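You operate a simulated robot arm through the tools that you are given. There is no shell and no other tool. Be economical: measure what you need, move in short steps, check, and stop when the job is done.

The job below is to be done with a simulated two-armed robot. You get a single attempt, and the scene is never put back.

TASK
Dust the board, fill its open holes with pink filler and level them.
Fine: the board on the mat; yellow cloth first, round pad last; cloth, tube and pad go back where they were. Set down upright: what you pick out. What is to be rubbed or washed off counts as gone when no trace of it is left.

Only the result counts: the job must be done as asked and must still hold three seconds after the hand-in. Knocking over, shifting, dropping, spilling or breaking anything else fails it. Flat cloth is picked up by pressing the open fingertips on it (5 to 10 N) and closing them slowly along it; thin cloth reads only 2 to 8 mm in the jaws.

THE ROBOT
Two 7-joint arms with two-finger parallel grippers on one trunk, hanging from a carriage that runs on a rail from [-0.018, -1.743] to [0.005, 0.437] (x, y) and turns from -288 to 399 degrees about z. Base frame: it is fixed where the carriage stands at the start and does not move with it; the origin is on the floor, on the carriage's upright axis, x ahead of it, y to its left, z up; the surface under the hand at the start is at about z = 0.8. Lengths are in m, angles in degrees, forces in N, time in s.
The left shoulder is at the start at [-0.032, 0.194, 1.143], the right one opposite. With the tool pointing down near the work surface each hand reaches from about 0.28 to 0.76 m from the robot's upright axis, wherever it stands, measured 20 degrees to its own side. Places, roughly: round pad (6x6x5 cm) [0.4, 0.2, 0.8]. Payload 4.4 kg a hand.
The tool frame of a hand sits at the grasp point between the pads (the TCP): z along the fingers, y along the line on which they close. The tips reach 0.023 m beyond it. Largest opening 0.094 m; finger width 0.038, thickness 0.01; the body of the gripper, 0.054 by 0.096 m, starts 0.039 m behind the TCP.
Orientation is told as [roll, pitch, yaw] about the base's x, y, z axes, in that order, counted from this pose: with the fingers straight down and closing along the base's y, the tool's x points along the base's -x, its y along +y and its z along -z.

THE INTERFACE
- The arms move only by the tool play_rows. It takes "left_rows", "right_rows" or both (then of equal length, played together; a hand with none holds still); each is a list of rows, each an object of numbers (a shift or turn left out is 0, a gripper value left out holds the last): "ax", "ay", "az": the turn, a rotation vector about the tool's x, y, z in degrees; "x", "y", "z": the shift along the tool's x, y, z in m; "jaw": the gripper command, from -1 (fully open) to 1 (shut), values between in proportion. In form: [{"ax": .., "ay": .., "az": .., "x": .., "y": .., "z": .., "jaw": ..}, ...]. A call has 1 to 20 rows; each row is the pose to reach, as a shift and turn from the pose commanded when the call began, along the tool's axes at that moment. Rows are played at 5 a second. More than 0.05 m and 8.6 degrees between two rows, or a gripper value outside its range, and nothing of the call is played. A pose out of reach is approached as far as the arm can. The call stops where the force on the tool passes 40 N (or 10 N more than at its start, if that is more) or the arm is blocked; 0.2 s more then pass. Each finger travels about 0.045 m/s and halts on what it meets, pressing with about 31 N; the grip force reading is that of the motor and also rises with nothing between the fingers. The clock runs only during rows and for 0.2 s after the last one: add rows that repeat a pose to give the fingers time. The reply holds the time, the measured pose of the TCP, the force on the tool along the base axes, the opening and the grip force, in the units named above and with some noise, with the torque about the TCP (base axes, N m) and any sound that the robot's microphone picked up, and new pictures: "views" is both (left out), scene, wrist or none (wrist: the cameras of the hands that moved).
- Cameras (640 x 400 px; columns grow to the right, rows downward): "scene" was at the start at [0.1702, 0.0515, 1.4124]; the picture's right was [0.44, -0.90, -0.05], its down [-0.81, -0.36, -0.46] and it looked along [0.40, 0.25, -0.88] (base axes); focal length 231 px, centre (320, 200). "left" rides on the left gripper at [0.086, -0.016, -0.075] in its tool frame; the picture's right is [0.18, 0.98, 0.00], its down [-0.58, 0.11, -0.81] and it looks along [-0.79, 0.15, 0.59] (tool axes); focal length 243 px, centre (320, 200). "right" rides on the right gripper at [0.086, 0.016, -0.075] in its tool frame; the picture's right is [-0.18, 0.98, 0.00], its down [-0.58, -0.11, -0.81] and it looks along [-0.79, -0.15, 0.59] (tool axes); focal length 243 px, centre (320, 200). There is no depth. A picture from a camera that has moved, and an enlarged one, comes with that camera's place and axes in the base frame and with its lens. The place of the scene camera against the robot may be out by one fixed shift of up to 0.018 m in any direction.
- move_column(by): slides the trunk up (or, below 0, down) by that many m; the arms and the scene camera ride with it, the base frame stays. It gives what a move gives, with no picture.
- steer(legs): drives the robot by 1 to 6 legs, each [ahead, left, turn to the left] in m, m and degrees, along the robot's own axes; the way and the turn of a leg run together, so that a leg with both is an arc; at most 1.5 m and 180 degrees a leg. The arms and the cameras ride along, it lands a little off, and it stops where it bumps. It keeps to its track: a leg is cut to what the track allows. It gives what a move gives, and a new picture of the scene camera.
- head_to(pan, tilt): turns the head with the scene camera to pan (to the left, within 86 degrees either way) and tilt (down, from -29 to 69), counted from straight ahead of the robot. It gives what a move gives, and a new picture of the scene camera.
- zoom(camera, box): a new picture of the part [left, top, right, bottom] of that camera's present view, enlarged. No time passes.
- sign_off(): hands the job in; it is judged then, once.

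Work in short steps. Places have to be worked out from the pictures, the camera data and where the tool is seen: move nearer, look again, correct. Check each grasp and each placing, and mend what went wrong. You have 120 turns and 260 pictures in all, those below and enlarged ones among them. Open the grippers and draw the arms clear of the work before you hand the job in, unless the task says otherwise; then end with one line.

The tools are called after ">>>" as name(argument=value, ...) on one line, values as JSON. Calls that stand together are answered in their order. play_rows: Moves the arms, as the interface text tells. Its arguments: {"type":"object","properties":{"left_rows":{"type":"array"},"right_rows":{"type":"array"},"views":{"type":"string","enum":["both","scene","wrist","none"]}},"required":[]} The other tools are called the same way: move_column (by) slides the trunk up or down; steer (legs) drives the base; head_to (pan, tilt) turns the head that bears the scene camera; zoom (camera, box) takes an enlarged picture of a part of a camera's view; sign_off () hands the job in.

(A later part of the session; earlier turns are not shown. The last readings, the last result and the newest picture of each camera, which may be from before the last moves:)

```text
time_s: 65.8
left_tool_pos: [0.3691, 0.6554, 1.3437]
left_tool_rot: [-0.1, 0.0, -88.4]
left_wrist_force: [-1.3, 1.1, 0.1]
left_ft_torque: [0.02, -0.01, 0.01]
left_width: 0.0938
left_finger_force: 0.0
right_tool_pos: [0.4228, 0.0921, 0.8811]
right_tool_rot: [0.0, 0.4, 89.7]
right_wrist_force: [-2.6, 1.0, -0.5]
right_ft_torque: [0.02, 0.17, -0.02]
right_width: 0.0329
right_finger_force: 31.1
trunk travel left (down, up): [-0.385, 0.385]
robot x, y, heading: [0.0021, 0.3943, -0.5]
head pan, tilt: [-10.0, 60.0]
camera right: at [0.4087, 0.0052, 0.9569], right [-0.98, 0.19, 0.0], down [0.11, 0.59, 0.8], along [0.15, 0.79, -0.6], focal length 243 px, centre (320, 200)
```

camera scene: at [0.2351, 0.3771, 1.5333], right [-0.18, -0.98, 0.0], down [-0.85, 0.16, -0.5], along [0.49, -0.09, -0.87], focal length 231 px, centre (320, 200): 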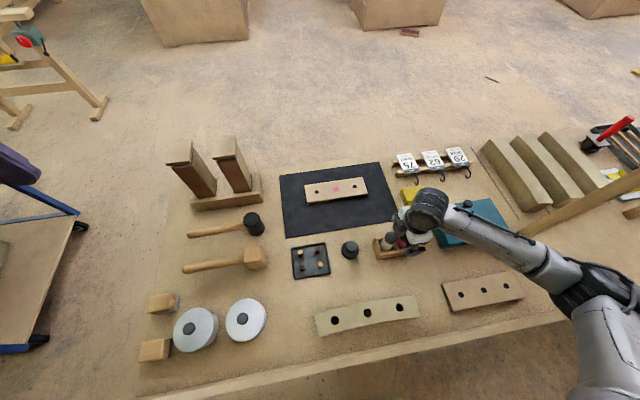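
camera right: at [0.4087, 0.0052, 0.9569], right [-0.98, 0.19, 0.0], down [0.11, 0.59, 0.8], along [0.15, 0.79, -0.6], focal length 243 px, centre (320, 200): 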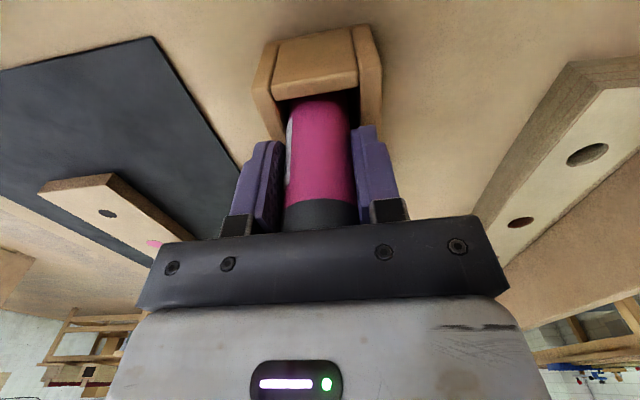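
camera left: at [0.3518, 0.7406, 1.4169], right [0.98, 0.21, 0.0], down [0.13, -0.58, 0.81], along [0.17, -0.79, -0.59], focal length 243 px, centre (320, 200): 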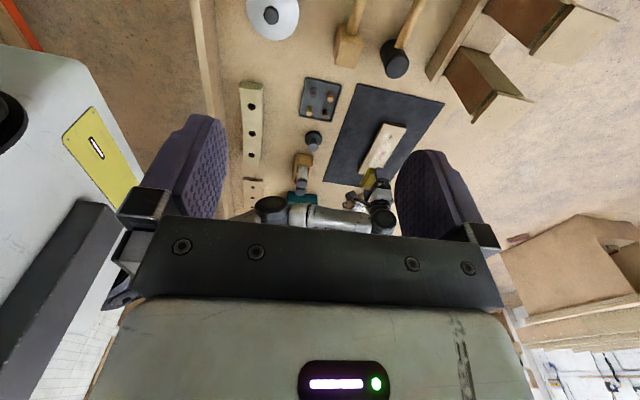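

Gripped (33 mm). Lift straight up.

>>> play_rows(right_rows=[{"z": -0.03}, {"z": -0.07}, {"z": -0.11}, {"z": -0.15}, {"z": -0.17}], views="both")

>>> zoom(camera="left", box=[230, 120, 430, 240])

>>> zoom(camera="scene", box=[350, 160, 470, 270])

```text
time_s: 67.0
left_tool_pos: [0.3693, 0.6555, 1.3437]
left_tool_rot: [0.1, 0.0, -88.4]
left_wrist_force: [0.4, -0.5, 0.3]
left_ft_torque: [0.0, 0.01, 0.0]
left_width: 0.0939
left_finger_force: 0.0
right_tool_pos: [0.4239, 0.0922, 1.0522]
right_tool_rot: [-0.1, 0.4, 89.8]
right_wrist_force: [-0.8, 0.9, 0.7]
right_ft_torque: [-0.03, -0.01, 0.03]
right_width: 0.033
right_finger_force: 30.8
trunk travel left (down, up): [-0.385, 0.385]
robot x, y, heading: [0.0013, 0.3916, -0.5]
head pan, tilt: [-10.0, 60.0]
camera scene: at [0.2351, 0.3771, 1.5333], right [-0.18, -0.98, 0.0], down [-0.85, 0.16, -0.5], along [0.49, -0.09, -0.87], focal length 231 px, centre (320, 200)
camera right: at [0.4094, 0.0052, 1.1273], right [-0.98, 0.19, 0.0], down [0.11, 0.59, 0.8], along [0.15, 0.79, -0.6], focal length 243 px, centre (320, 200)
```

scene: 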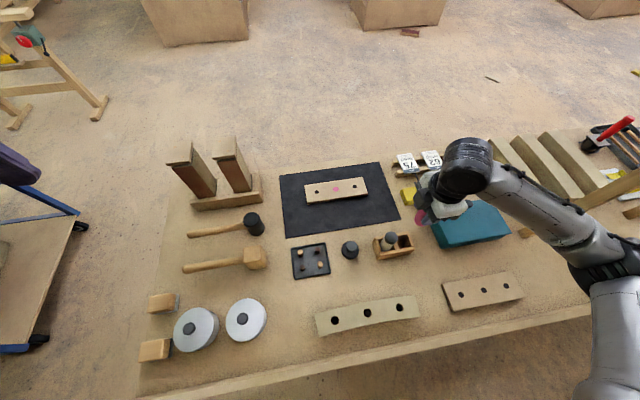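
right: 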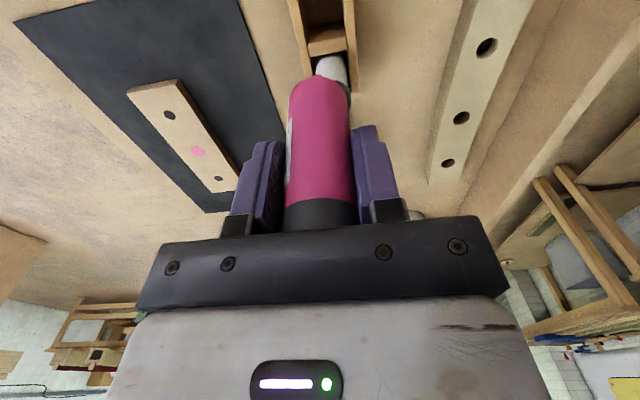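

```text
3.20 times, centred on (330, 180) of left
camera zoom: at [0.352, 0.7406, 1.417], right [0.98, 0.21, 0.0], down [0.13, -0.58, 0.81], along [0.17, -0.79, -0.59], focal length 776 px, centre (288, 264)
```

zoom: 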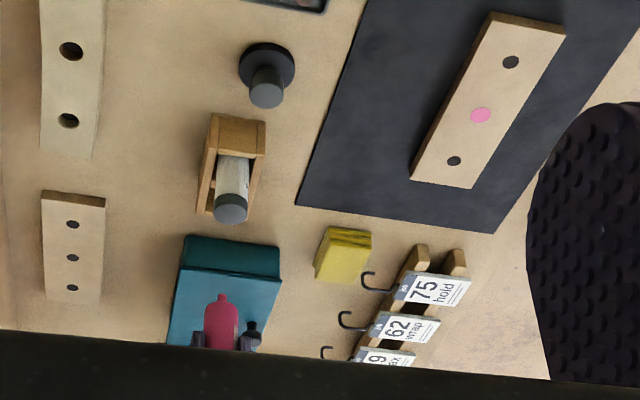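

```text
3.64 times, centred on (410, 215) of scene
camera zoom: at [0.2351, 0.3771, 1.5333], right [-0.18, -0.98, 0.0], down [-0.85, 0.16, -0.5], along [0.49, -0.09, -0.87], focal length 839 px, centre (-7, 146)
```

zoom: 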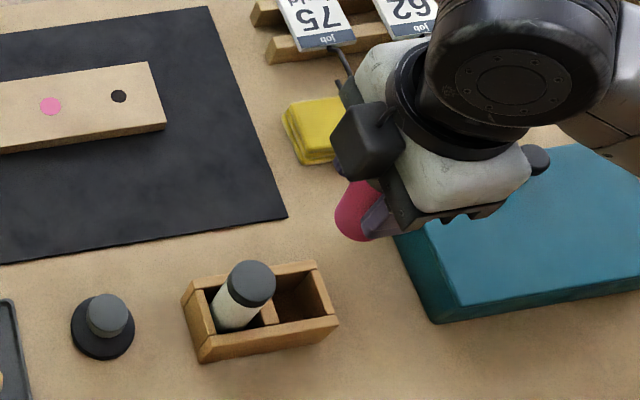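

The tube has a narrow nozzle at its lower end – so it dispenses downward. Look closer at it.

>>> zoom(camera="left", box=[275, 200, 325, 240])

>>> zoom(camera="right", box=[250, 50, 400, 250])

```text
10.00 times, centred on (300, 220) of left
camera zoom: at [0.352, 0.7406, 1.417], right [0.98, 0.21, 0.0], down [0.13, -0.58, 0.81], along [0.17, -0.79, -0.59], focal length 2426 px, centre (520, 0)
```

zoom: 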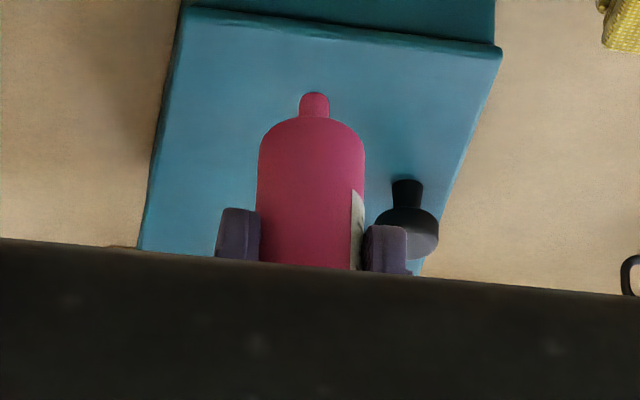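

```text
2.00 times, centred on (325, 150) of right
camera zoom: at [0.4094, 0.0052, 1.1273], right [-0.98, 0.19, 0.0], down [0.11, 0.59, 0.8], along [0.15, 0.79, -0.6], focal length 485 px, centre (310, 300)
```

zoom: 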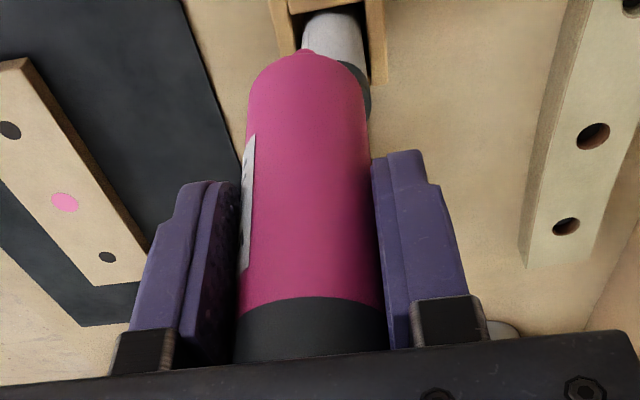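

Carry the tube over to the right hole, staying high.

>>> play_rows(right_rows=[{"y": -0.04, "x": -0.01}, {"y": -0.08, "x": -0.02}, {"y": -0.12, "x": -0.035}, {"y": -0.16, "x": -0.05}, {"y": -0.2, "x": -0.065}, {"y": -0.235, "x": -0.0755}, {"y": -0.238, "x": -0.0758, "z": 0.03}, {"y": -0.238, "x": -0.0758, "z": 0.07}, {"y": -0.238, "x": -0.0758, "z": 0.1}, {"y": -0.238, "x": -0.0758, "z": 0.1}], views="both")

>>> zoom(camera="left", box=[320, 130, 420, 210])

```text
time_s: 69.2
left_tool_pos: [0.3712, 0.6553, 1.3436]
left_tool_rot: [0.1, 0.0, -88.5]
left_wrist_force: [-0.4, 0.5, 0.2]
left_ft_torque: [0.01, -0.04, 0.0]
left_width: 0.0938
left_finger_force: 0.0
right_tool_pos: [0.6623, 0.169, 0.9535]
right_tool_rot: [-0.1, 0.3, 89.6]
right_wrist_force: [-0.5, 0.2, 0.3]
right_ft_torque: [0.04, 0.01, 0.01]
right_width: 0.0331
right_finger_force: 31.4
trunk travel left (down, up): [-0.385, 0.385]
robot x, y, heading: [0.0062, 0.3901, -0.9]
head pan, tilt: [-10.0, 60.0]
camera scene: at [0.2352, 0.3771, 1.5334], right [-0.18, -0.98, 0.0], down [-0.85, 0.16, -0.5], along [0.49, -0.09, -0.87], focal length 231 px, centre (320, 200)
camera right: at [0.6471, 0.0813, 1.0287], right [-0.98, 0.19, 0.0], down [0.11, 0.59, 0.8], along [0.15, 0.79, -0.6], focal length 243 px, centre (320, 200)
```

scene: 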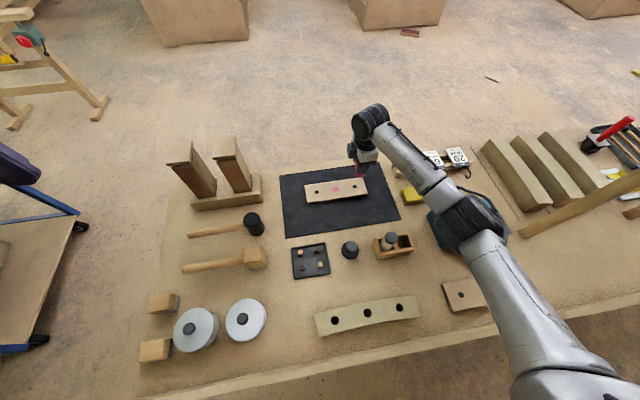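
right: 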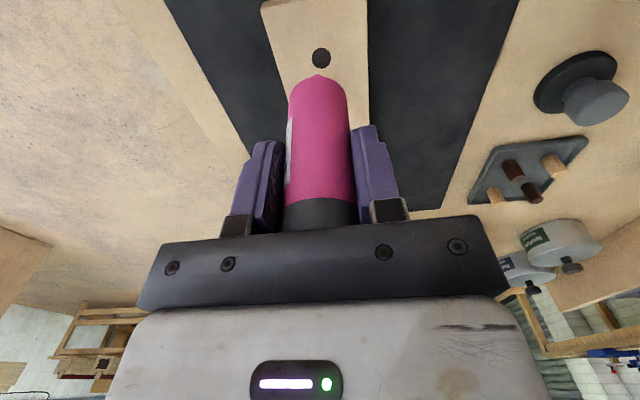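

```text
5.00 times, centred on (370, 170) of left
camera zoom: at [0.3521, 0.7406, 1.417], right [0.98, 0.21, 0.0], down [0.13, -0.58, 0.81], along [0.17, -0.79, -0.59], focal length 1213 px, centre (70, 350)
```

zoom: 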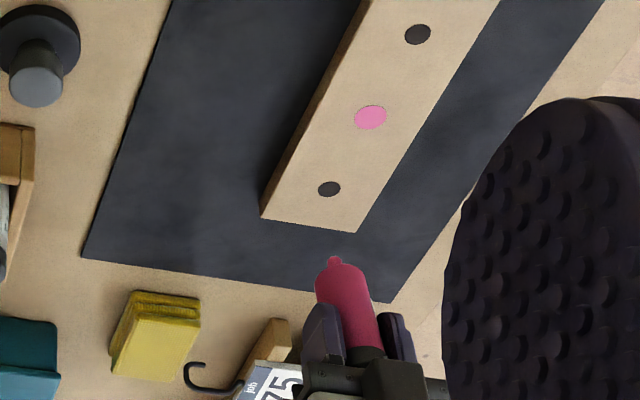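

>>> zoom(camera="scene", box=[320, 130, 400, 200])

>>> zoom(camera="right", box=[260, 30, 380, 240])

```text
5.71 times, centred on (360, 165) of scene
camera zoom: at [0.2352, 0.3771, 1.5334], right [-0.18, -0.98, 0.0], down [-0.85, 0.16, -0.5], along [0.49, -0.09, -0.87], focal length 1318 px, centre (91, 400)
```

zoom: 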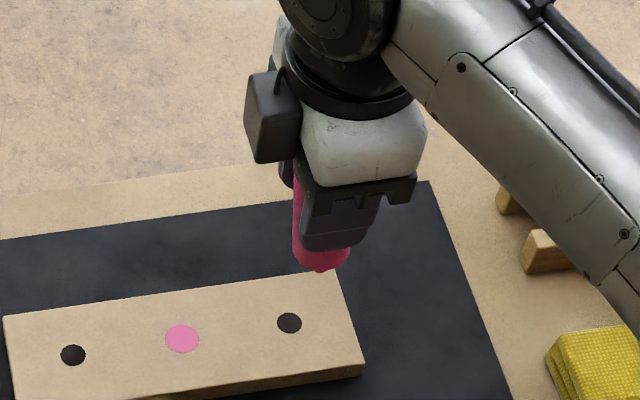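

```text
1.90 times, centred on (320, 135) of right
camera zoom: at [0.6471, 0.0813, 1.0287], right [-0.98, 0.19, 0.0], down [0.11, 0.59, 0.8], along [0.15, 0.79, -0.6], focal length 462 px, centre (320, 324)
```

zoom: 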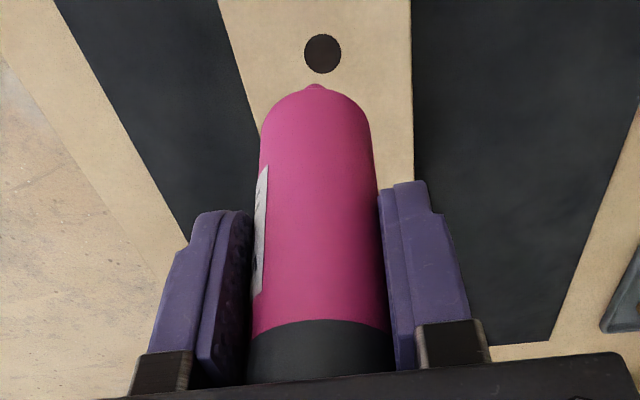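

Triangulated nozzle tip ≈[0.6637, 0.1555, 0.874], hole ≈[0.662, 0.1685, 0.82]: shift by +12 mm in y and lower 38 mm, then recheck.

>>> play_rows(right_rows=[{"x": -0.006, "y": 0.001, "z": 0.01}, {"x": -0.012, "y": 0.0015, "z": 0.025}, {"x": -0.012, "y": 0.0015, "z": 0.035}, {"x": -0.012, "y": 0.0015, "z": 0.038}, {"x": -0.012, "y": 0.0015, "z": 0.038}], views="none")

>>> zoom(camera="right", box=[270, 30, 370, 110])

>>> zoom(camera="left", box=[340, 140, 400, 200])

>>> zoom(camera="scene", box=[330, 150, 390, 200])

```text
time_s: 70.4
left_tool_pos: [0.3698, 0.6558, 1.3434]
left_tool_rot: [-0.1, 0.0, -88.3]
left_wrist_force: [-1.3, -0.9, 0.1]
left_ft_torque: [-0.01, 0.0, 0.0]
left_width: 0.0937
left_finger_force: 0.1
right_tool_pos: [0.6623, 0.1797, 0.915]
right_tool_rot: [-0.1, 0.5, 89.7]
right_wrist_force: [0.5, -0.2, -0.7]
right_ft_torque: [-0.02, 0.01, -0.02]
right_width: 0.0329
right_finger_force: 31.2
trunk travel left (down, up): [-0.385, 0.385]
robot x, y, heading: [0.0046, 0.3926, -0.3]
head pan, tilt: [-10.0, 60.0]
```

```text
5.00 times, centred on (320, 70) of right
camera zoom: at [0.6467, 0.092, 0.9898], right [-0.98, 0.19, 0.0], down [0.11, 0.59, 0.8], along [0.15, 0.79, -0.6], focal length 1213 px, centre (320, 850)
```

zoom: 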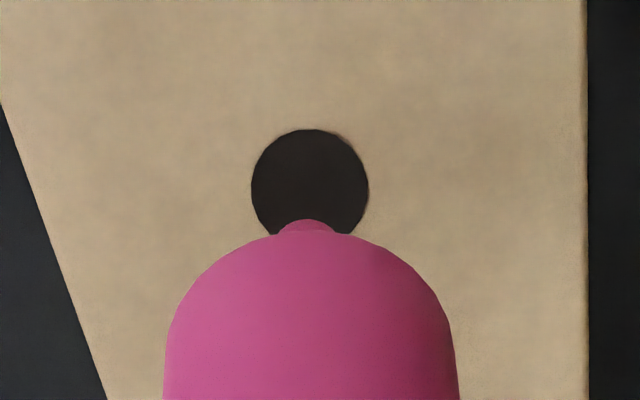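

```text
6.67 times, centred on (370, 170) of left
camera zoom: at [0.3519, 0.7406, 1.417], right [0.98, 0.21, 0.0], down [0.13, -0.58, 0.81], along [0.17, -0.79, -0.59], focal length 1618 px, centre (-13, 400)
```

zoom: 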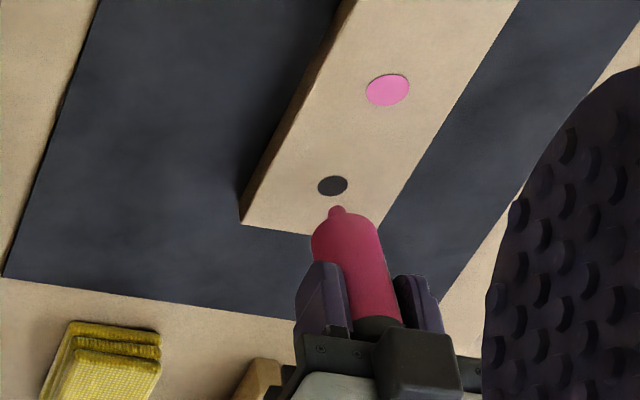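

```text
8.00 times, centred on (360, 175) of scene
camera zoom: at [0.2351, 0.3771, 1.5333], right [-0.18, -0.98, 0.0], down [-0.85, 0.16, -0.5], along [0.49, -0.09, -0.87], focal length 1845 px, centre (0, 400)
```

zoom: 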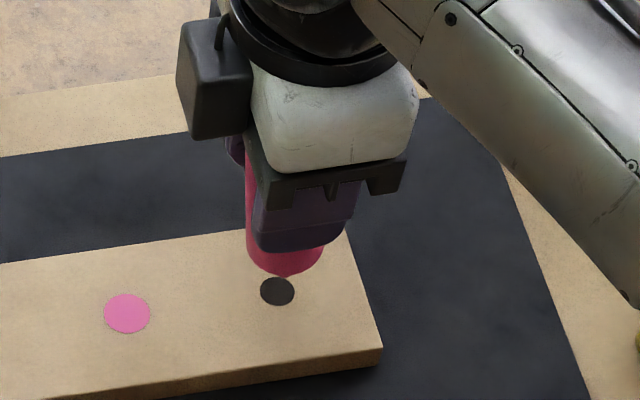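

Tip now ≈[0.663, 0.166, 0.833], hole ≈[0.6623, 0.168]. Shift 2 mm and lower 10 mm to just above the hole.

>>> play_rows(right_rows=[{"x": -0.002, "y": 0.0007, "z": 0.005}, {"x": -0.002, "y": 0.0007, "z": 0.01}, {"x": -0.002, "y": 0.0007, "z": 0.01}, {"x": -0.002, "y": 0.0007, "z": 0.01}, {"x": -0.002, "y": 0.0007, "z": 0.01}], views="none")

>>> zoom(camera="right", box=[270, 30, 370, 110])

>>> zoom(camera="left", box=[340, 140, 400, 200])

>>> zoom(camera="scene", box=[330, 160, 390, 210])

```text
time_s: 71.6
left_tool_pos: [0.3705, 0.6556, 1.3428]
left_tool_rot: [-0.1, 0.0, -88.4]
left_wrist_force: [0.1, 0.0, -0.1]
left_ft_torque: [0.04, 0.01, 0.0]
left_width: 0.0943
left_finger_force: 0.1
right_tool_pos: [0.6621, 0.1818, 0.9054]
right_tool_rot: [-0.1, 0.4, 89.8]
right_wrist_force: [0.0, -0.1, -0.8]
right_ft_torque: [0.01, 0.02, 0.04]
right_width: 0.0331
right_finger_force: 31.1
trunk travel left (down, up): [-0.385, 0.385]
robot x, y, heading: [0.0037, 0.391, -0.6]
head pan, tilt: [-10.0, 60.0]
```

```text
5.00 times, centred on (320, 70) of right
camera zoom: at [0.6458, 0.0941, 0.9799], right [-0.98, 0.19, 0.0], down [0.11, 0.59, 0.8], along [0.15, 0.79, -0.6], focal length 1213 px, centre (320, 850)
```

zoom: 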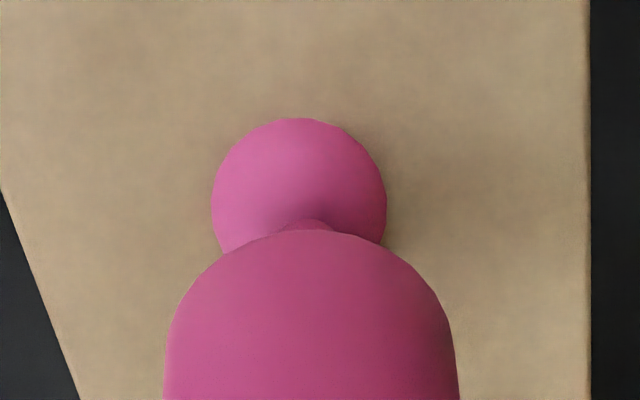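

```text
6.67 times, centred on (370, 170) of left
camera zoom: at [0.3519, 0.7406, 1.417], right [0.98, 0.21, 0.0], down [0.13, -0.58, 0.81], along [0.17, -0.79, -0.59], focal length 1618 px, centre (-13, 400)
```

zoom: 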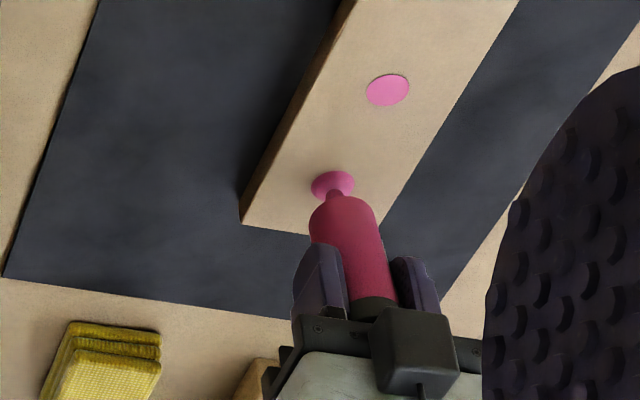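

```text
8.00 times, centred on (360, 185) of scene
camera zoom: at [0.235, 0.3772, 1.5333], right [-0.18, -0.98, 0.0], down [-0.85, 0.16, -0.5], along [0.49, -0.09, -0.87], focal length 1845 px, centre (0, 320)
```

zoom: 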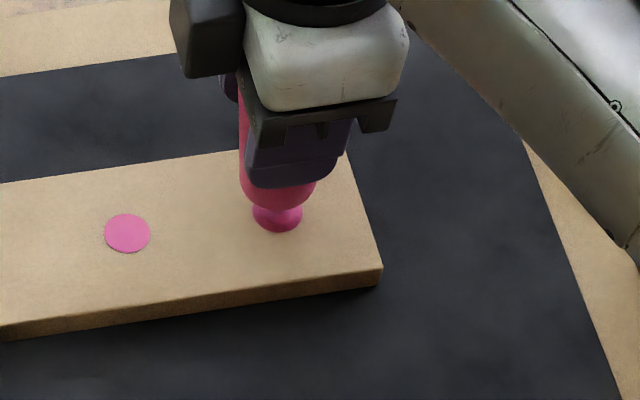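

The tube dispensed a domed bead into the hole by itself. Lift at once and move over to the left hole.

>>> play_rows(right_rows=[{"z": -0.03}, {"z": -0.05, "x": -0.02}, {"z": -0.05, "x": -0.06}, {"z": -0.05, "x": -0.1}, {"z": -0.05, "x": -0.138}, {"z": -0.04, "x": -0.1403}, {"z": -0.025, "x": -0.1403}, {"z": -0.025, "x": -0.1403}], views="none")

>>> zoom(camera="right", box=[260, 0, 380, 110])

>>> zoom(camera="left", box=[340, 100, 420, 180])

```text
time_s: 73.4
left_tool_pos: [0.3691, 0.6562, 1.3431]
left_tool_rot: [0.0, 0.0, -88.4]
left_wrist_force: [0.5, -0.4, 0.6]
left_ft_torque: [-0.01, -0.01, 0.0]
left_width: 0.094
left_finger_force: 0.1
right_tool_pos: [0.6592, 0.3204, 0.9293]
right_tool_rot: [-0.1, 0.4, 89.8]
right_wrist_force: [0.0, 0.1, -1.3]
right_ft_torque: [0.03, -0.01, -0.01]
right_width: 0.0327
right_finger_force: 30.8
trunk travel left (down, up): [-0.385, 0.385]
robot x, y, heading: [0.0094, 0.3932, -0.5]
head pan, tilt: [-10.0, 60.0]
```

```text
3.64 times, centred on (320, 55) of right
camera zoom: at [0.6438, 0.2329, 1.004], right [-0.98, 0.19, 0.0], down [0.11, 0.59, 0.8], along [0.15, 0.79, -0.6], focal length 882 px, centre (320, 727)
```

zoom: 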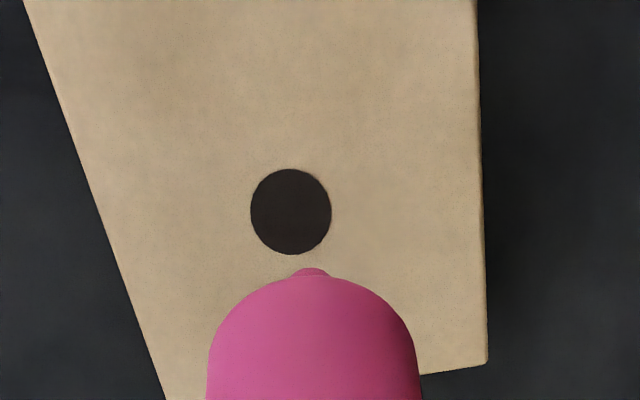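

```text
5.00 times, centred on (380, 140) of left
camera zoom: at [0.352, 0.7405, 1.4169], right [0.98, 0.21, 0.0], down [0.13, -0.58, 0.81], along [0.17, -0.79, -0.59], focal length 1213 px, centre (20, 500)
```

zoom: 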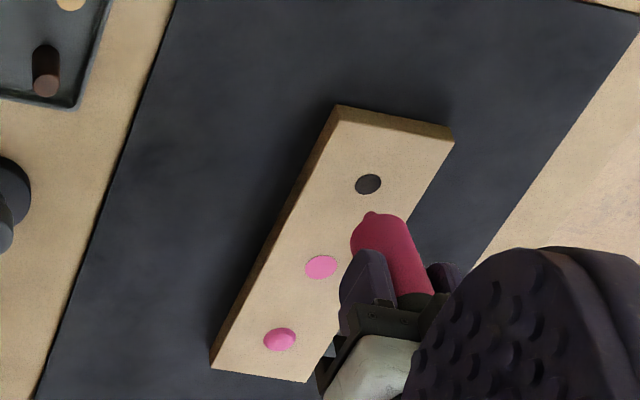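

Tip ≈[0.6597, 0.3072], hole ≈[0.664, 0.3086]. Correct and lower to the same height, then rise right away after a short dwell.

>>> play_rows(right_rows=[{"x": -0.0015, "y": -0.004}, {"x": -0.0015, "y": -0.004, "z": 0.01}, {"x": -0.0015, "y": -0.004, "z": 0.018}, {"x": -0.0015, "y": -0.004, "z": 0.024}, {"x": -0.0015, "y": -0.004, "z": 0.024}, {"x": -0.0015, "y": -0.004, "z": 0.024}], views="none")

>>> zoom(camera="right", box=[260, 0, 380, 110])

>>> zoom(camera="left", box=[340, 100, 420, 180])

```text
time_s: 74.8
left_tool_pos: [0.3699, 0.6562, 1.3427]
left_tool_rot: [0.0, 0.0, -88.4]
left_wrist_force: [0.3, 0.1, 0.1]
left_ft_torque: [0.01, 0.03, 0.0]
left_width: 0.0939
left_finger_force: 0.1
right_tool_pos: [0.664, 0.323, 0.9032]
right_tool_rot: [-0.1, 0.3, 89.7]
right_wrist_force: [-0.3, 0.4, -1.2]
right_ft_torque: [-0.02, 0.0, -0.02]
right_width: 0.0329
right_finger_force: 30.6
trunk travel left (down, up): [-0.385, 0.385]
robot x, y, heading: [0.0021, 0.3933, -0.5]
head pan, tilt: [-10.0, 60.0]
```

```text
3.64 times, centred on (320, 55) of right
camera zoom: at [0.6493, 0.2351, 0.9791], right [-0.98, 0.19, 0.0], down [0.11, 0.59, 0.8], along [0.15, 0.79, -0.6], focal length 882 px, centre (320, 727)
```

zoom: 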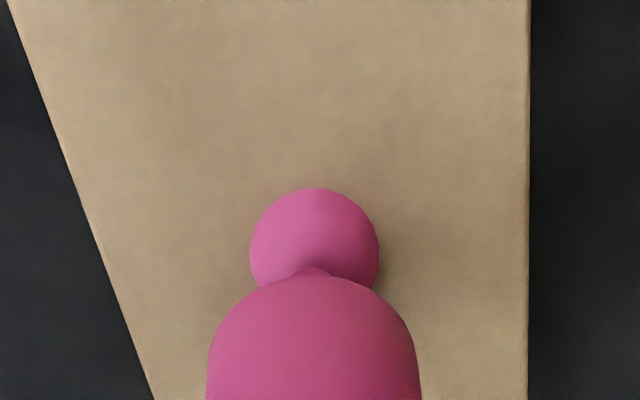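

```text
5.00 times, centred on (380, 140) of left
camera zoom: at [0.3518, 0.7406, 1.4169], right [0.98, 0.21, 0.0], down [0.13, -0.58, 0.81], along [0.17, -0.79, -0.59], focal length 1213 px, centre (20, 500)
```

zoom: 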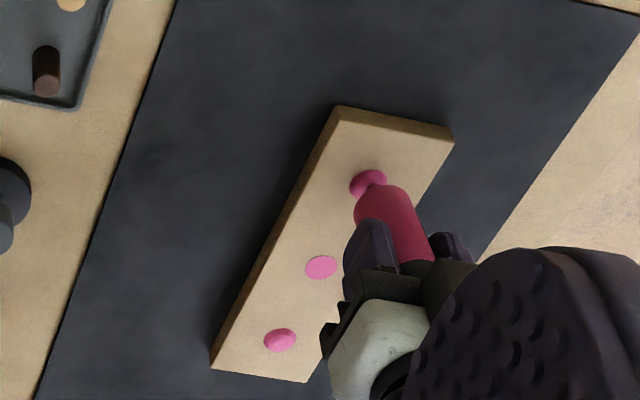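

Both holes filled. Lift and carry the tube back above its rack cell.

>>> play_rows(right_rows=[{"z": -0.04}, {"z": -0.08}, {"z": -0.12}, {"z": -0.145, "x": 0.02, "y": 0.02}, {"z": -0.145, "x": 0.05, "y": 0.055}, {"z": -0.145, "x": 0.08, "y": 0.09}, {"z": -0.145, "x": 0.115, "y": 0.125}, {"z": -0.145, "x": 0.15, "y": 0.16}, {"z": -0.145, "x": 0.185, "y": 0.195}, {"z": -0.145, "x": 0.215, "y": 0.225}, {"z": -0.145, "x": 0.231, "y": 0.241}, {"z": -0.145, "x": 0.231, "y": 0.241}], views="both")

>>> zoom(camera="scene", box=[290, 165, 410, 255])

>>> zoom(camera="left", box=[260, 140, 340, 240])

```text
time_s: 77.4
left_tool_pos: [0.3691, 0.6564, 1.344]
left_tool_rot: [-0.1, 0.0, -88.4]
left_wrist_force: [-0.3, 0.7, 0.5]
left_ft_torque: [0.01, 0.02, 0.01]
left_width: 0.0941
left_finger_force: 0.1
right_tool_pos: [0.4246, 0.0925, 1.0539]
right_tool_rot: [-0.1, 0.3, 89.7]
right_wrist_force: [0.4, -0.1, -1.1]
right_ft_torque: [0.02, 0.01, -0.02]
right_width: 0.033
right_finger_force: 31.3
trunk travel left (down, up): [-0.385, 0.385]
robot x, y, heading: [0.0051, 0.3933, -0.4]
head pan, tilt: [-10.0, 60.0]
camera scene: at [0.2351, 0.3773, 1.5334], right [-0.18, -0.98, 0.0], down [-0.85, 0.16, -0.5], along [0.49, -0.09, -0.87], focal length 231 px, centre (320, 200)
camera right: at [0.4084, 0.0053, 1.129], right [-0.98, 0.19, 0.0], down [0.11, 0.59, 0.8], along [0.15, 0.79, -0.6], focal length 243 px, centre (320, 200)
```

scene: 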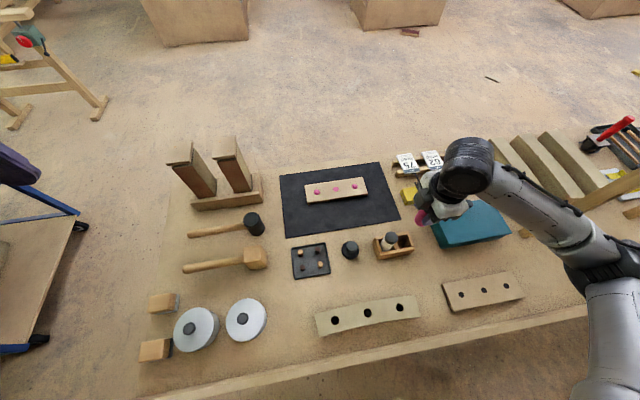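
right: 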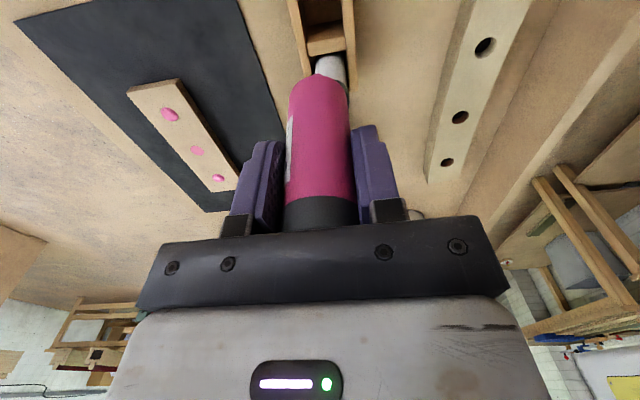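

```text
4.44 times, centred on (350, 210) of scene
camera zoom: at [0.2351, 0.3773, 1.5334], right [-0.18, -0.98, 0.0], down [-0.85, 0.16, -0.5], along [0.49, -0.09, -0.87], focal length 1025 px, centre (187, 156)
```

zoom: 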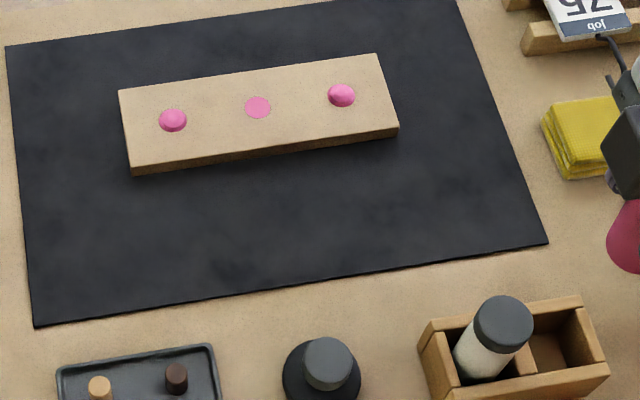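

```text
4.00 times, centred on (300, 190) of left
camera zoom: at [0.3519, 0.7408, 1.4171], right [0.98, 0.21, 0.0], down [0.13, -0.58, 0.81], along [0.17, -0.79, -0.59], focal length 970 px, centre (400, 240)
```

zoom: 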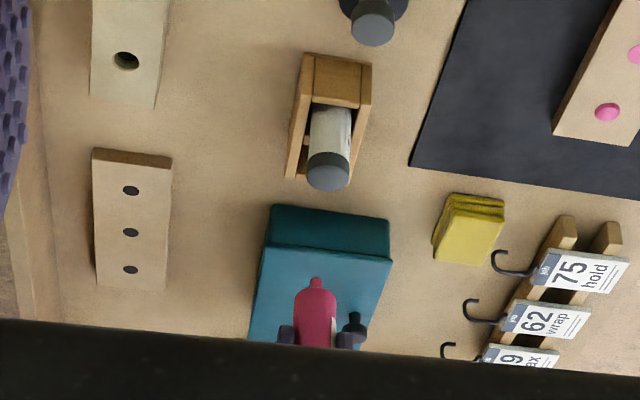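

Beads sit on both holes. Lower the tube straight back into its cell.

>>> play_rows(right_rows=[{"y": 0.001, "z": 0.04}, {"y": 0.001, "z": 0.08}, {"y": 0.001, "z": 0.11}, {"y": 0.001, "z": 0.135}, {"y": 0.001, "z": 0.155}, {"y": 0.001, "z": 0.165}, {"y": 0.001, "z": 0.17}, {"y": 0.001, "z": 0.17}], views="wrist")

```text
time_s: 79.2
left_tool_pos: [0.3699, 0.6557, 1.3443]
left_tool_rot: [-0.1, 0.0, -88.4]
left_wrist_force: [-0.4, 0.3, 0.0]
left_ft_torque: [0.03, 0.01, 0.03]
left_width: 0.0942
left_finger_force: 0.1
right_tool_pos: [0.4217, 0.0925, 0.8823]
right_tool_rot: [-0.2, 0.3, 89.6]
right_wrist_force: [-4.0, -1.3, 16.1]
right_ft_torque: [-0.09, 0.25, 0.02]
right_width: 0.0329
right_finger_force: 31.4
trunk travel left (down, up): [-0.385, 0.385]
robot x, y, heading: [0.0028, 0.3904, -0.4]
head pan, tilt: [-10.0, 60.0]
camera right: at [0.4072, 0.0055, 0.958], right [-0.98, 0.19, 0.0], down [0.11, 0.59, 0.8], along [0.15, 0.79, -0.6], focal length 243 px, centre (320, 200)
```

right: 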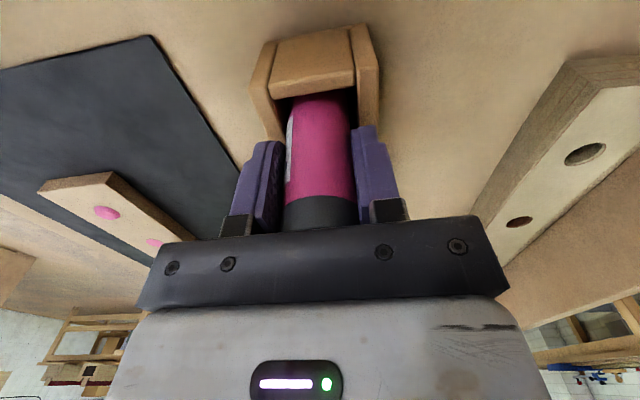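

Seated (16 N). Ease 1 mm and open gently, then rise.

>>> play_rows(right_rows=[{"z": -0.0012}, {"z": -0.0012, "jaw": 0.1}, {"z": -0.0012, "jaw": -0.1}, {"z": -0.0012, "jaw": -0.4}, {"z": -0.0012, "jaw": -0.8}, {"z": -0.0012, "jaw": -0.8}, {"z": -0.02}, {"z": -0.06}, {"z": -0.1}, {"z": -0.14}], views="both")

>>> zoom(camera="scene", box=[330, 200, 430, 270])

```text
time_s: 81.4
left_tool_pos: [0.3704, 0.6547, 1.3436]
left_tool_rot: [0.1, -0.2, -88.4]
left_wrist_force: [0.8, 0.0, 0.8]
left_ft_torque: [-0.03, 0.0, -0.01]
left_width: 0.0939
left_finger_force: 0.1
right_tool_pos: [0.4199, 0.0949, 1.0209]
right_tool_rot: [0.0, 0.5, 89.8]
right_wrist_force: [0.1, -0.5, -0.3]
right_ft_torque: [-0.02, 0.0, 0.0]
right_width: 0.0848
right_finger_force: 0.3
trunk travel left (down, up): [-0.385, 0.385]
robot x, y, heading: [0.0047, 0.3927, -0.6]
head pan, tilt: [-10.0, 60.0]
camera scene: at [0.2353, 0.3769, 1.5333], right [-0.18, -0.98, 0.0], down [-0.85, 0.16, -0.5], along [0.49, -0.09, -0.87], focal length 231 px, centre (320, 200)
camera right: at [0.4052, 0.0071, 1.0968], right [-0.98, 0.19, 0.0], down [0.11, 0.59, 0.8], along [0.15, 0.79, -0.6], focal length 243 px, centre (320, 200)
```

scene: 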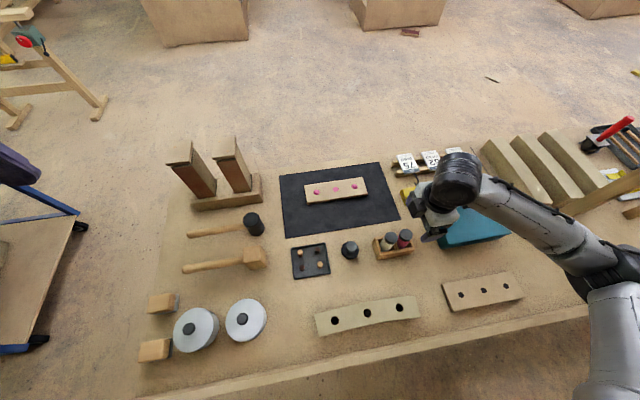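
right: 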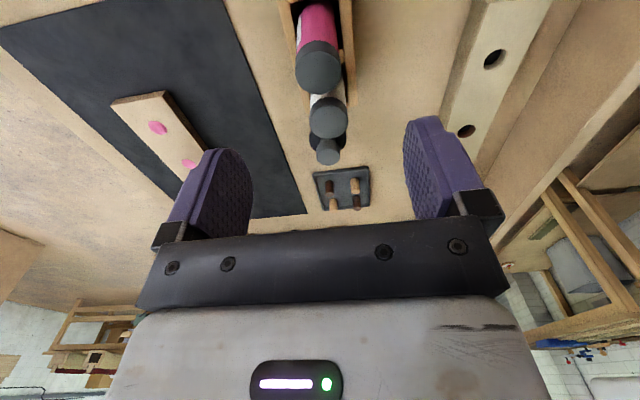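

```text
5.71 times, centred on (380, 235) of scene
camera zoom: at [0.2353, 0.3769, 1.5333], right [-0.18, -0.98, 0.0], down [-0.85, 0.16, -0.5], along [0.49, -0.09, -0.87], focal length 1318 px, centre (-23, 0)
```

zoom: 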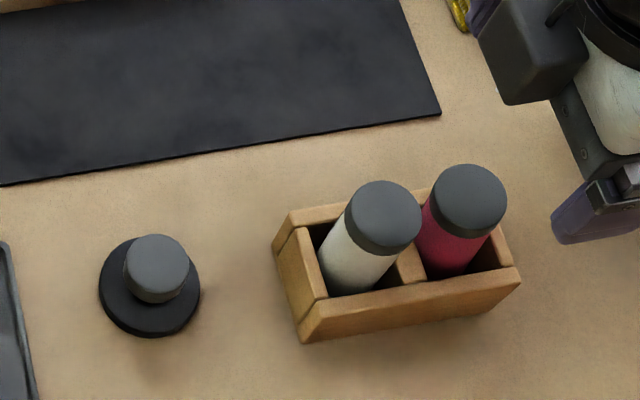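

Tube is back exactly. Next the round pad: return the tool to yaw 0 (camera away from the tubes) while moving toward the pad.

>>> play_rows(right_rows=[{"z": -0.02, "az": 8}, {"z": -0.03, "x": -0.01, "az": 16}, {"z": -0.03, "x": -0.03, "y": 0.005, "az": 24}, {"z": -0.03, "x": -0.05, "y": 0.01, "az": 32}, {"z": -0.03, "x": -0.07, "y": 0.015, "az": 40}, {"z": -0.03, "x": -0.09, "y": 0.02, "az": 48}, {"z": -0.03, "x": -0.11, "y": 0.025, "az": 56}, {"z": -0.03, "x": -0.13, "y": 0.03, "az": 64}, {"z": -0.02, "x": -0.148, "y": 0.03, "az": 72}, {"z": 0.0, "x": -0.148, "y": 0.03, "az": 80}, {"z": 0.02, "x": -0.148, "y": 0.03, "az": 88}, {"z": 0.03, "x": -0.148, "y": 0.03, "az": 89.8}, {"z": 0.03, "x": -0.148, "y": 0.03, "az": 89.8}], views="both")

>>> zoom(camera="right", box=[240, 20, 400, 160])

```text
time_s: 84.2
left_tool_pos: [0.3702, 0.6554, 1.3428]
left_tool_rot: [0.0, 0.0, -88.5]
left_wrist_force: [-0.4, 0.1, 0.7]
left_ft_torque: [0.01, 0.0, -0.02]
left_width: 0.094
left_finger_force: 0.2
right_tool_pos: [0.3924, 0.2421, 0.9883]
right_tool_rot: [-0.4, 0.0, -0.2]
right_wrist_force: [-0.1, 0.2, -0.8]
right_ft_torque: [0.03, -0.03, -0.02]
right_width: 0.0848
right_finger_force: 0.1
trunk travel left (down, up): [-0.385, 0.385]
robot x, y, heading: [0.0035, 0.3919, -0.4]
head pan, tilt: [-10.0, 60.0]
camera scene: at [0.2351, 0.3772, 1.5334], right [-0.18, -0.98, 0.0], down [-0.85, 0.16, -0.5], along [0.49, -0.09, -0.87], focal length 231 px, centre (320, 200)
camera right: at [0.308, 0.2571, 1.0627], right [0.19, 0.98, -0.01], down [0.58, -0.11, 0.81], along [0.79, -0.15, -0.59], focal length 243 px, centre (320, 200)
```

scene: 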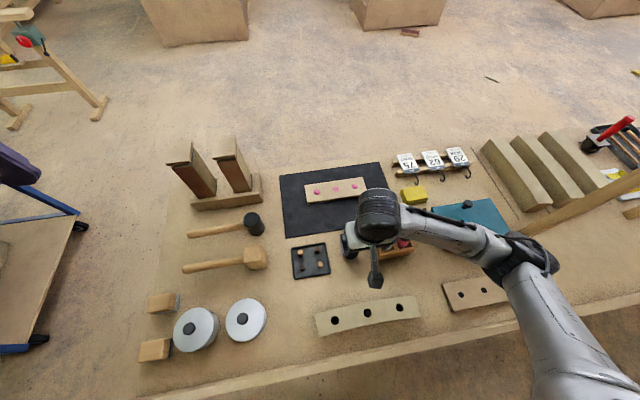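
right: 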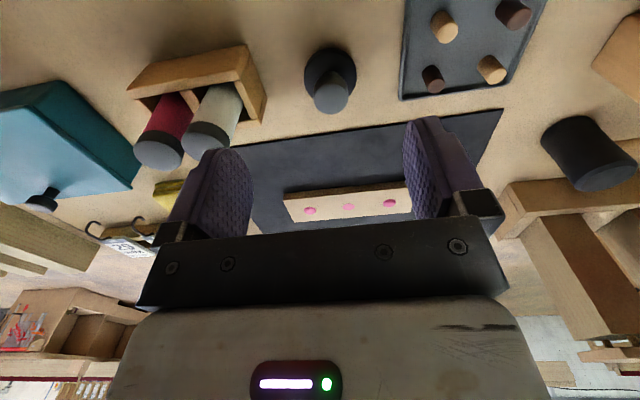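

```text
2.86 times, centred on (320, 90) of right
camera zoom: at [0.308, 0.2571, 1.0627], right [0.19, 0.98, -0.01], down [0.58, -0.11, 0.81], along [0.79, -0.15, -0.59], focal length 693 px, centre (320, 514)
```

zoom: 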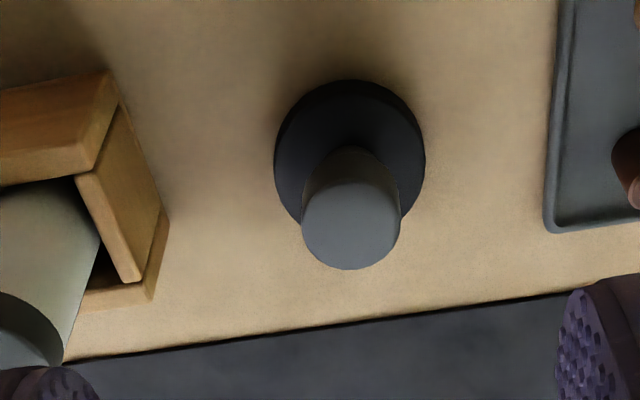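

Pad knob centre ≈[0.430, 0.2437], top ≈0.857. Move over and descend to TCP 0.85.

>>> play_rows(right_rows=[{"x": -0.02, "y": 0.001, "z": 0.02, "jaw": -1}, {"x": -0.037, "y": 0.002, "z": 0.05}, {"x": -0.0375, "y": 0.002, "z": 0.08}, {"x": -0.0375, "y": 0.002, "z": 0.1}, {"x": -0.0375, "y": 0.002, "z": 0.1}], views="wrist")

```text
time_s: 85.4
left_tool_pos: [0.3711, 0.656, 1.3447]
left_tool_rot: [0.0, 0.0, -88.4]
left_wrist_force: [-0.9, 0.8, -0.2]
left_ft_torque: [0.01, 0.0, 0.02]
left_width: 0.0942
left_finger_force: 0.0
right_tool_pos: [0.4307, 0.2419, 0.888]
right_tool_rot: [-0.4, -0.1, 0.0]
right_wrist_force: [-0.1, -0.2, -0.4]
right_ft_torque: [0.0, -0.02, -0.01]
right_width: 0.094
right_finger_force: 0.0
trunk travel left (down, up): [-0.385, 0.385]
robot x, y, heading: [0.0045, 0.3919, -0.6]
head pan, tilt: [-10.0, 60.0]
camera right: at [0.345, 0.2575, 0.9631], right [0.19, 0.98, -0.01], down [0.58, -0.1, 0.81], along [0.79, -0.15, -0.59], focal length 243 px, centre (320, 200)
```

right: 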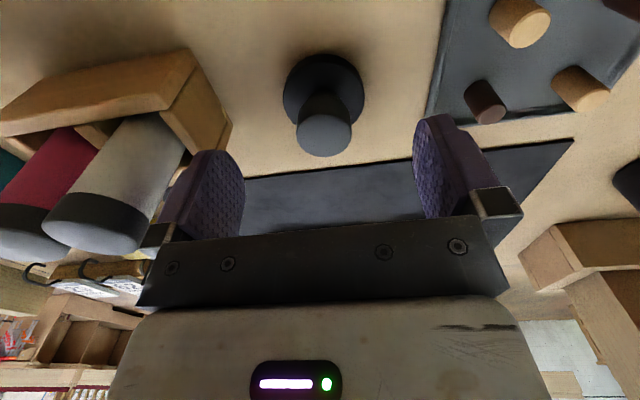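

Aligned. Lower 38 mm and close on the knob.

>>> play_rows(right_rows=[{"z": 0.02}, {"z": 0.034}, {"z": 0.038}, {"z": 0.038, "jaw": -0.6}, {"z": 0.038, "jaw": -0.2}, {"z": 0.038, "jaw": 0.1}, {"z": 0.038, "jaw": 0.3}, {"z": 0.038, "jaw": 0.45}, {"z": 0.038, "jaw": 0.45}], views="both")

```text
time_s: 87.4
left_tool_pos: [0.3691, 0.6552, 1.343]
left_tool_rot: [0.0, 0.0, -88.4]
left_wrist_force: [-0.1, -0.1, 0.1]
left_ft_torque: [-0.01, -0.01, -0.02]
left_width: 0.0941
left_finger_force: 0.1
right_tool_pos: [0.4322, 0.2428, 0.8513]
right_tool_rot: [-0.3, -0.2, 0.0]
right_wrist_force: [0.1, 0.3, 0.1]
right_ft_torque: [0.07, 0.0, -0.01]
right_width: 0.0333
right_finger_force: 31.5
trunk travel left (down, up): [-0.385, 0.385]
robot x, y, heading: [0.0004, 0.3928, -0.4]
head pan, tilt: [-10.0, 60.0]
camera scene: at [0.2351, 0.3773, 1.5333], right [-0.18, -0.98, 0.0], down [-0.85, 0.16, -0.5], along [0.49, -0.09, -0.87], focal length 231 px, centre (320, 200)
camera right: at [0.3458, 0.258, 0.9257], right [0.19, 0.98, -0.01], down [0.58, -0.1, 0.81], along [0.79, -0.15, -0.59], focal length 243 px, centre (320, 200)
```

scene: 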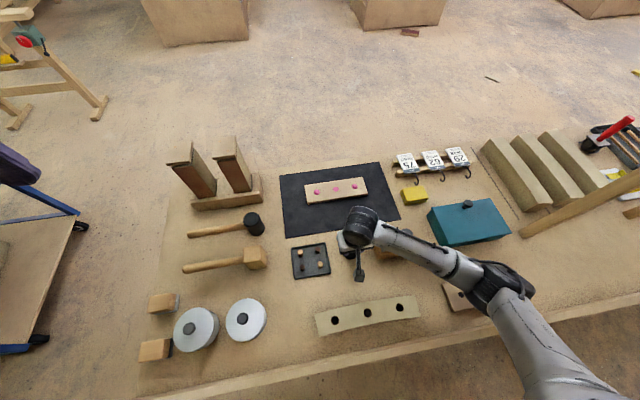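
right: 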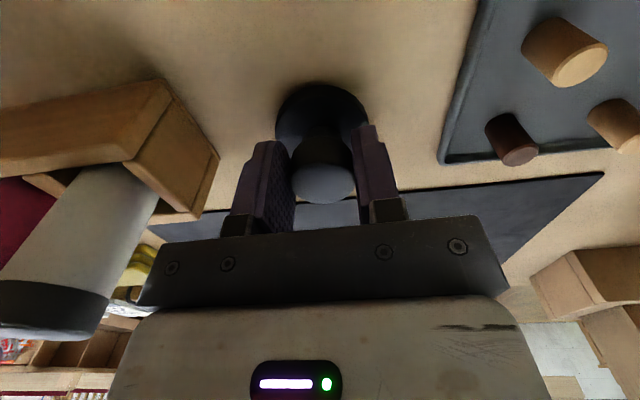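

Gripped. Lift and carry the pad over the middle of the board (between the beads).

>>> play_rows(right_rows=[{"z": -0.03}, {"z": -0.07}, {"z": -0.1}, {"z": -0.1, "x": -0.045}, {"z": -0.1, "x": -0.09}, {"z": -0.1, "x": -0.135}, {"z": -0.1, "x": -0.18}, {"z": -0.1, "x": -0.22, "y": -0.003}, {"z": -0.08, "x": -0.231, "y": -0.004}, {"z": -0.05, "x": -0.231, "y": -0.004}, {"z": -0.025, "x": -0.231, "y": -0.004}, {"z": -0.025, "x": -0.231, "y": -0.004}], views="both")

>>> zoom(camera="left", box=[320, 90, 440, 200])

```text
time_s: 90.0
left_tool_pos: [0.3692, 0.6553, 1.3426]
left_tool_rot: [0.1, 0.0, -88.4]
left_wrist_force: [-0.1, 0.3, 0.9]
left_ft_torque: [0.0, 0.01, 0.0]
left_width: 0.0939
left_finger_force: 0.1
right_tool_pos: [0.6626, 0.2372, 0.8756]
right_tool_rot: [-0.4, -0.1, -0.1]
right_wrist_force: [0.0, -0.6, -0.9]
right_ft_torque: [0.01, 0.02, 0.01]
right_width: 0.0328
right_finger_force: 30.8
trunk travel left (down, up): [-0.385, 0.385]
robot x, y, heading: [0.0067, 0.3893, -0.6]
head pan, tilt: [-10.0, 60.0]
camera scene: at [0.2352, 0.3771, 1.5334], right [-0.18, -0.98, 0.0], down [-0.85, 0.16, -0.5], along [0.49, -0.09, -0.87], focal length 231 px, centre (320, 200)
camera right: at [0.5782, 0.2528, 0.9501], right [0.19, 0.98, -0.01], down [0.58, -0.1, 0.81], along [0.79, -0.15, -0.59], focal length 243 px, centre (320, 200)
```

scene: 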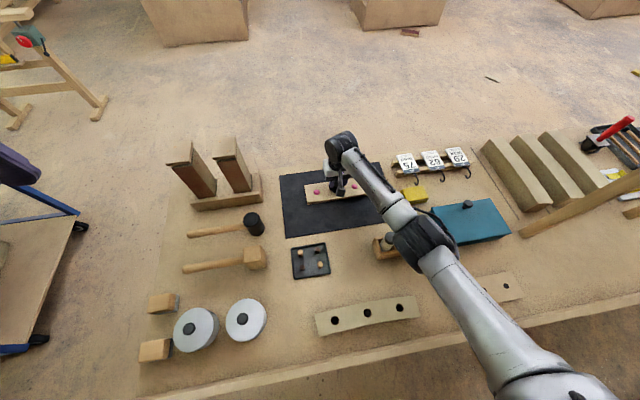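
right: 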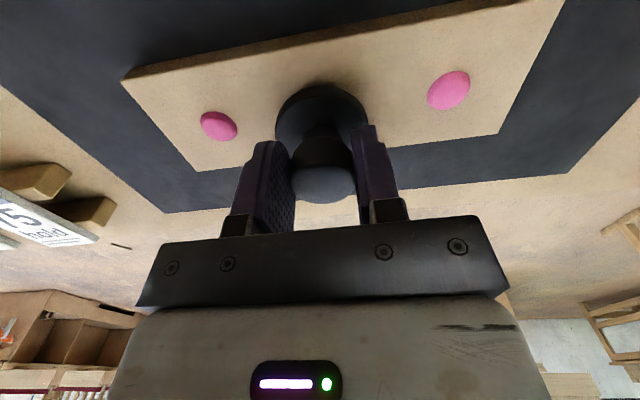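

```text
3.64 times, centred on (380, 145) of left
camera zoom: at [0.3521, 0.7405, 1.417], right [0.98, 0.21, 0.0], down [0.13, -0.58, 0.81], along [0.17, -0.79, -0.59], focal length 882 px, centre (102, 400)
```

zoom: 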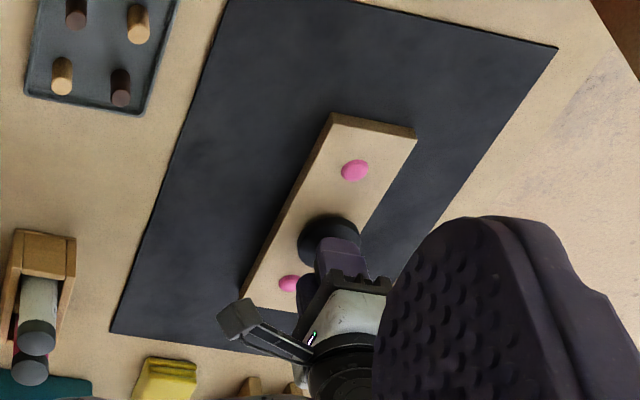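

Centered between beads. Lower to contact in small steps.

>>> play_rows(right_rows=[{"z": 0.003}, {"z": 0.005}, {"z": 0.006}, {"z": 0.006}], views="none")

>>> play_rows(right_rows=[{"z": 0.001}, {"z": 0.001}], views="none")

```text
time_s: 91.0
left_tool_pos: [0.3693, 0.6545, 1.3431]
left_tool_rot: [0.0, 0.0, -88.4]
left_wrist_force: [-0.3, -0.4, -0.5]
left_ft_torque: [0.02, -0.04, -0.03]
left_width: 0.0941
left_finger_force: 0.1
right_tool_pos: [0.6617, 0.2376, 0.87]
right_tool_rot: [-0.4, -0.2, -0.1]
right_wrist_force: [-0.5, -0.2, 0.7]
right_ft_torque: [0.03, 0.02, -0.01]
right_width: 0.0328
right_finger_force: 30.7
trunk travel left (down, up): [-0.385, 0.385]
robot x, y, heading: [0.0018, 0.392, -0.4]
head pan, tilt: [-10.0, 60.0]
```

```text
time_s: 91.6
left_tool_pos: [0.3698, 0.6554, 1.3426]
left_tool_rot: [-0.1, -0.1, -88.4]
left_wrist_force: [1.1, -0.1, 0.0]
left_ft_torque: [-0.01, 0.01, 0.0]
left_width: 0.0941
left_finger_force: 0.0
right_tool_pos: [0.6627, 0.2375, 0.8693]
right_tool_rot: [-0.3, -0.2, 0.0]
right_wrist_force: [-5.3, -1.0, 12.8]
right_ft_torque: [0.23, 0.17, 0.09]
right_width: 0.0327
right_finger_force: 31.4
trunk travel left (down, up): [-0.385, 0.385]
robot x, y, heading: [0.0051, 0.3895, -0.4]
head pan, tilt: [-10.0, 60.0]
```

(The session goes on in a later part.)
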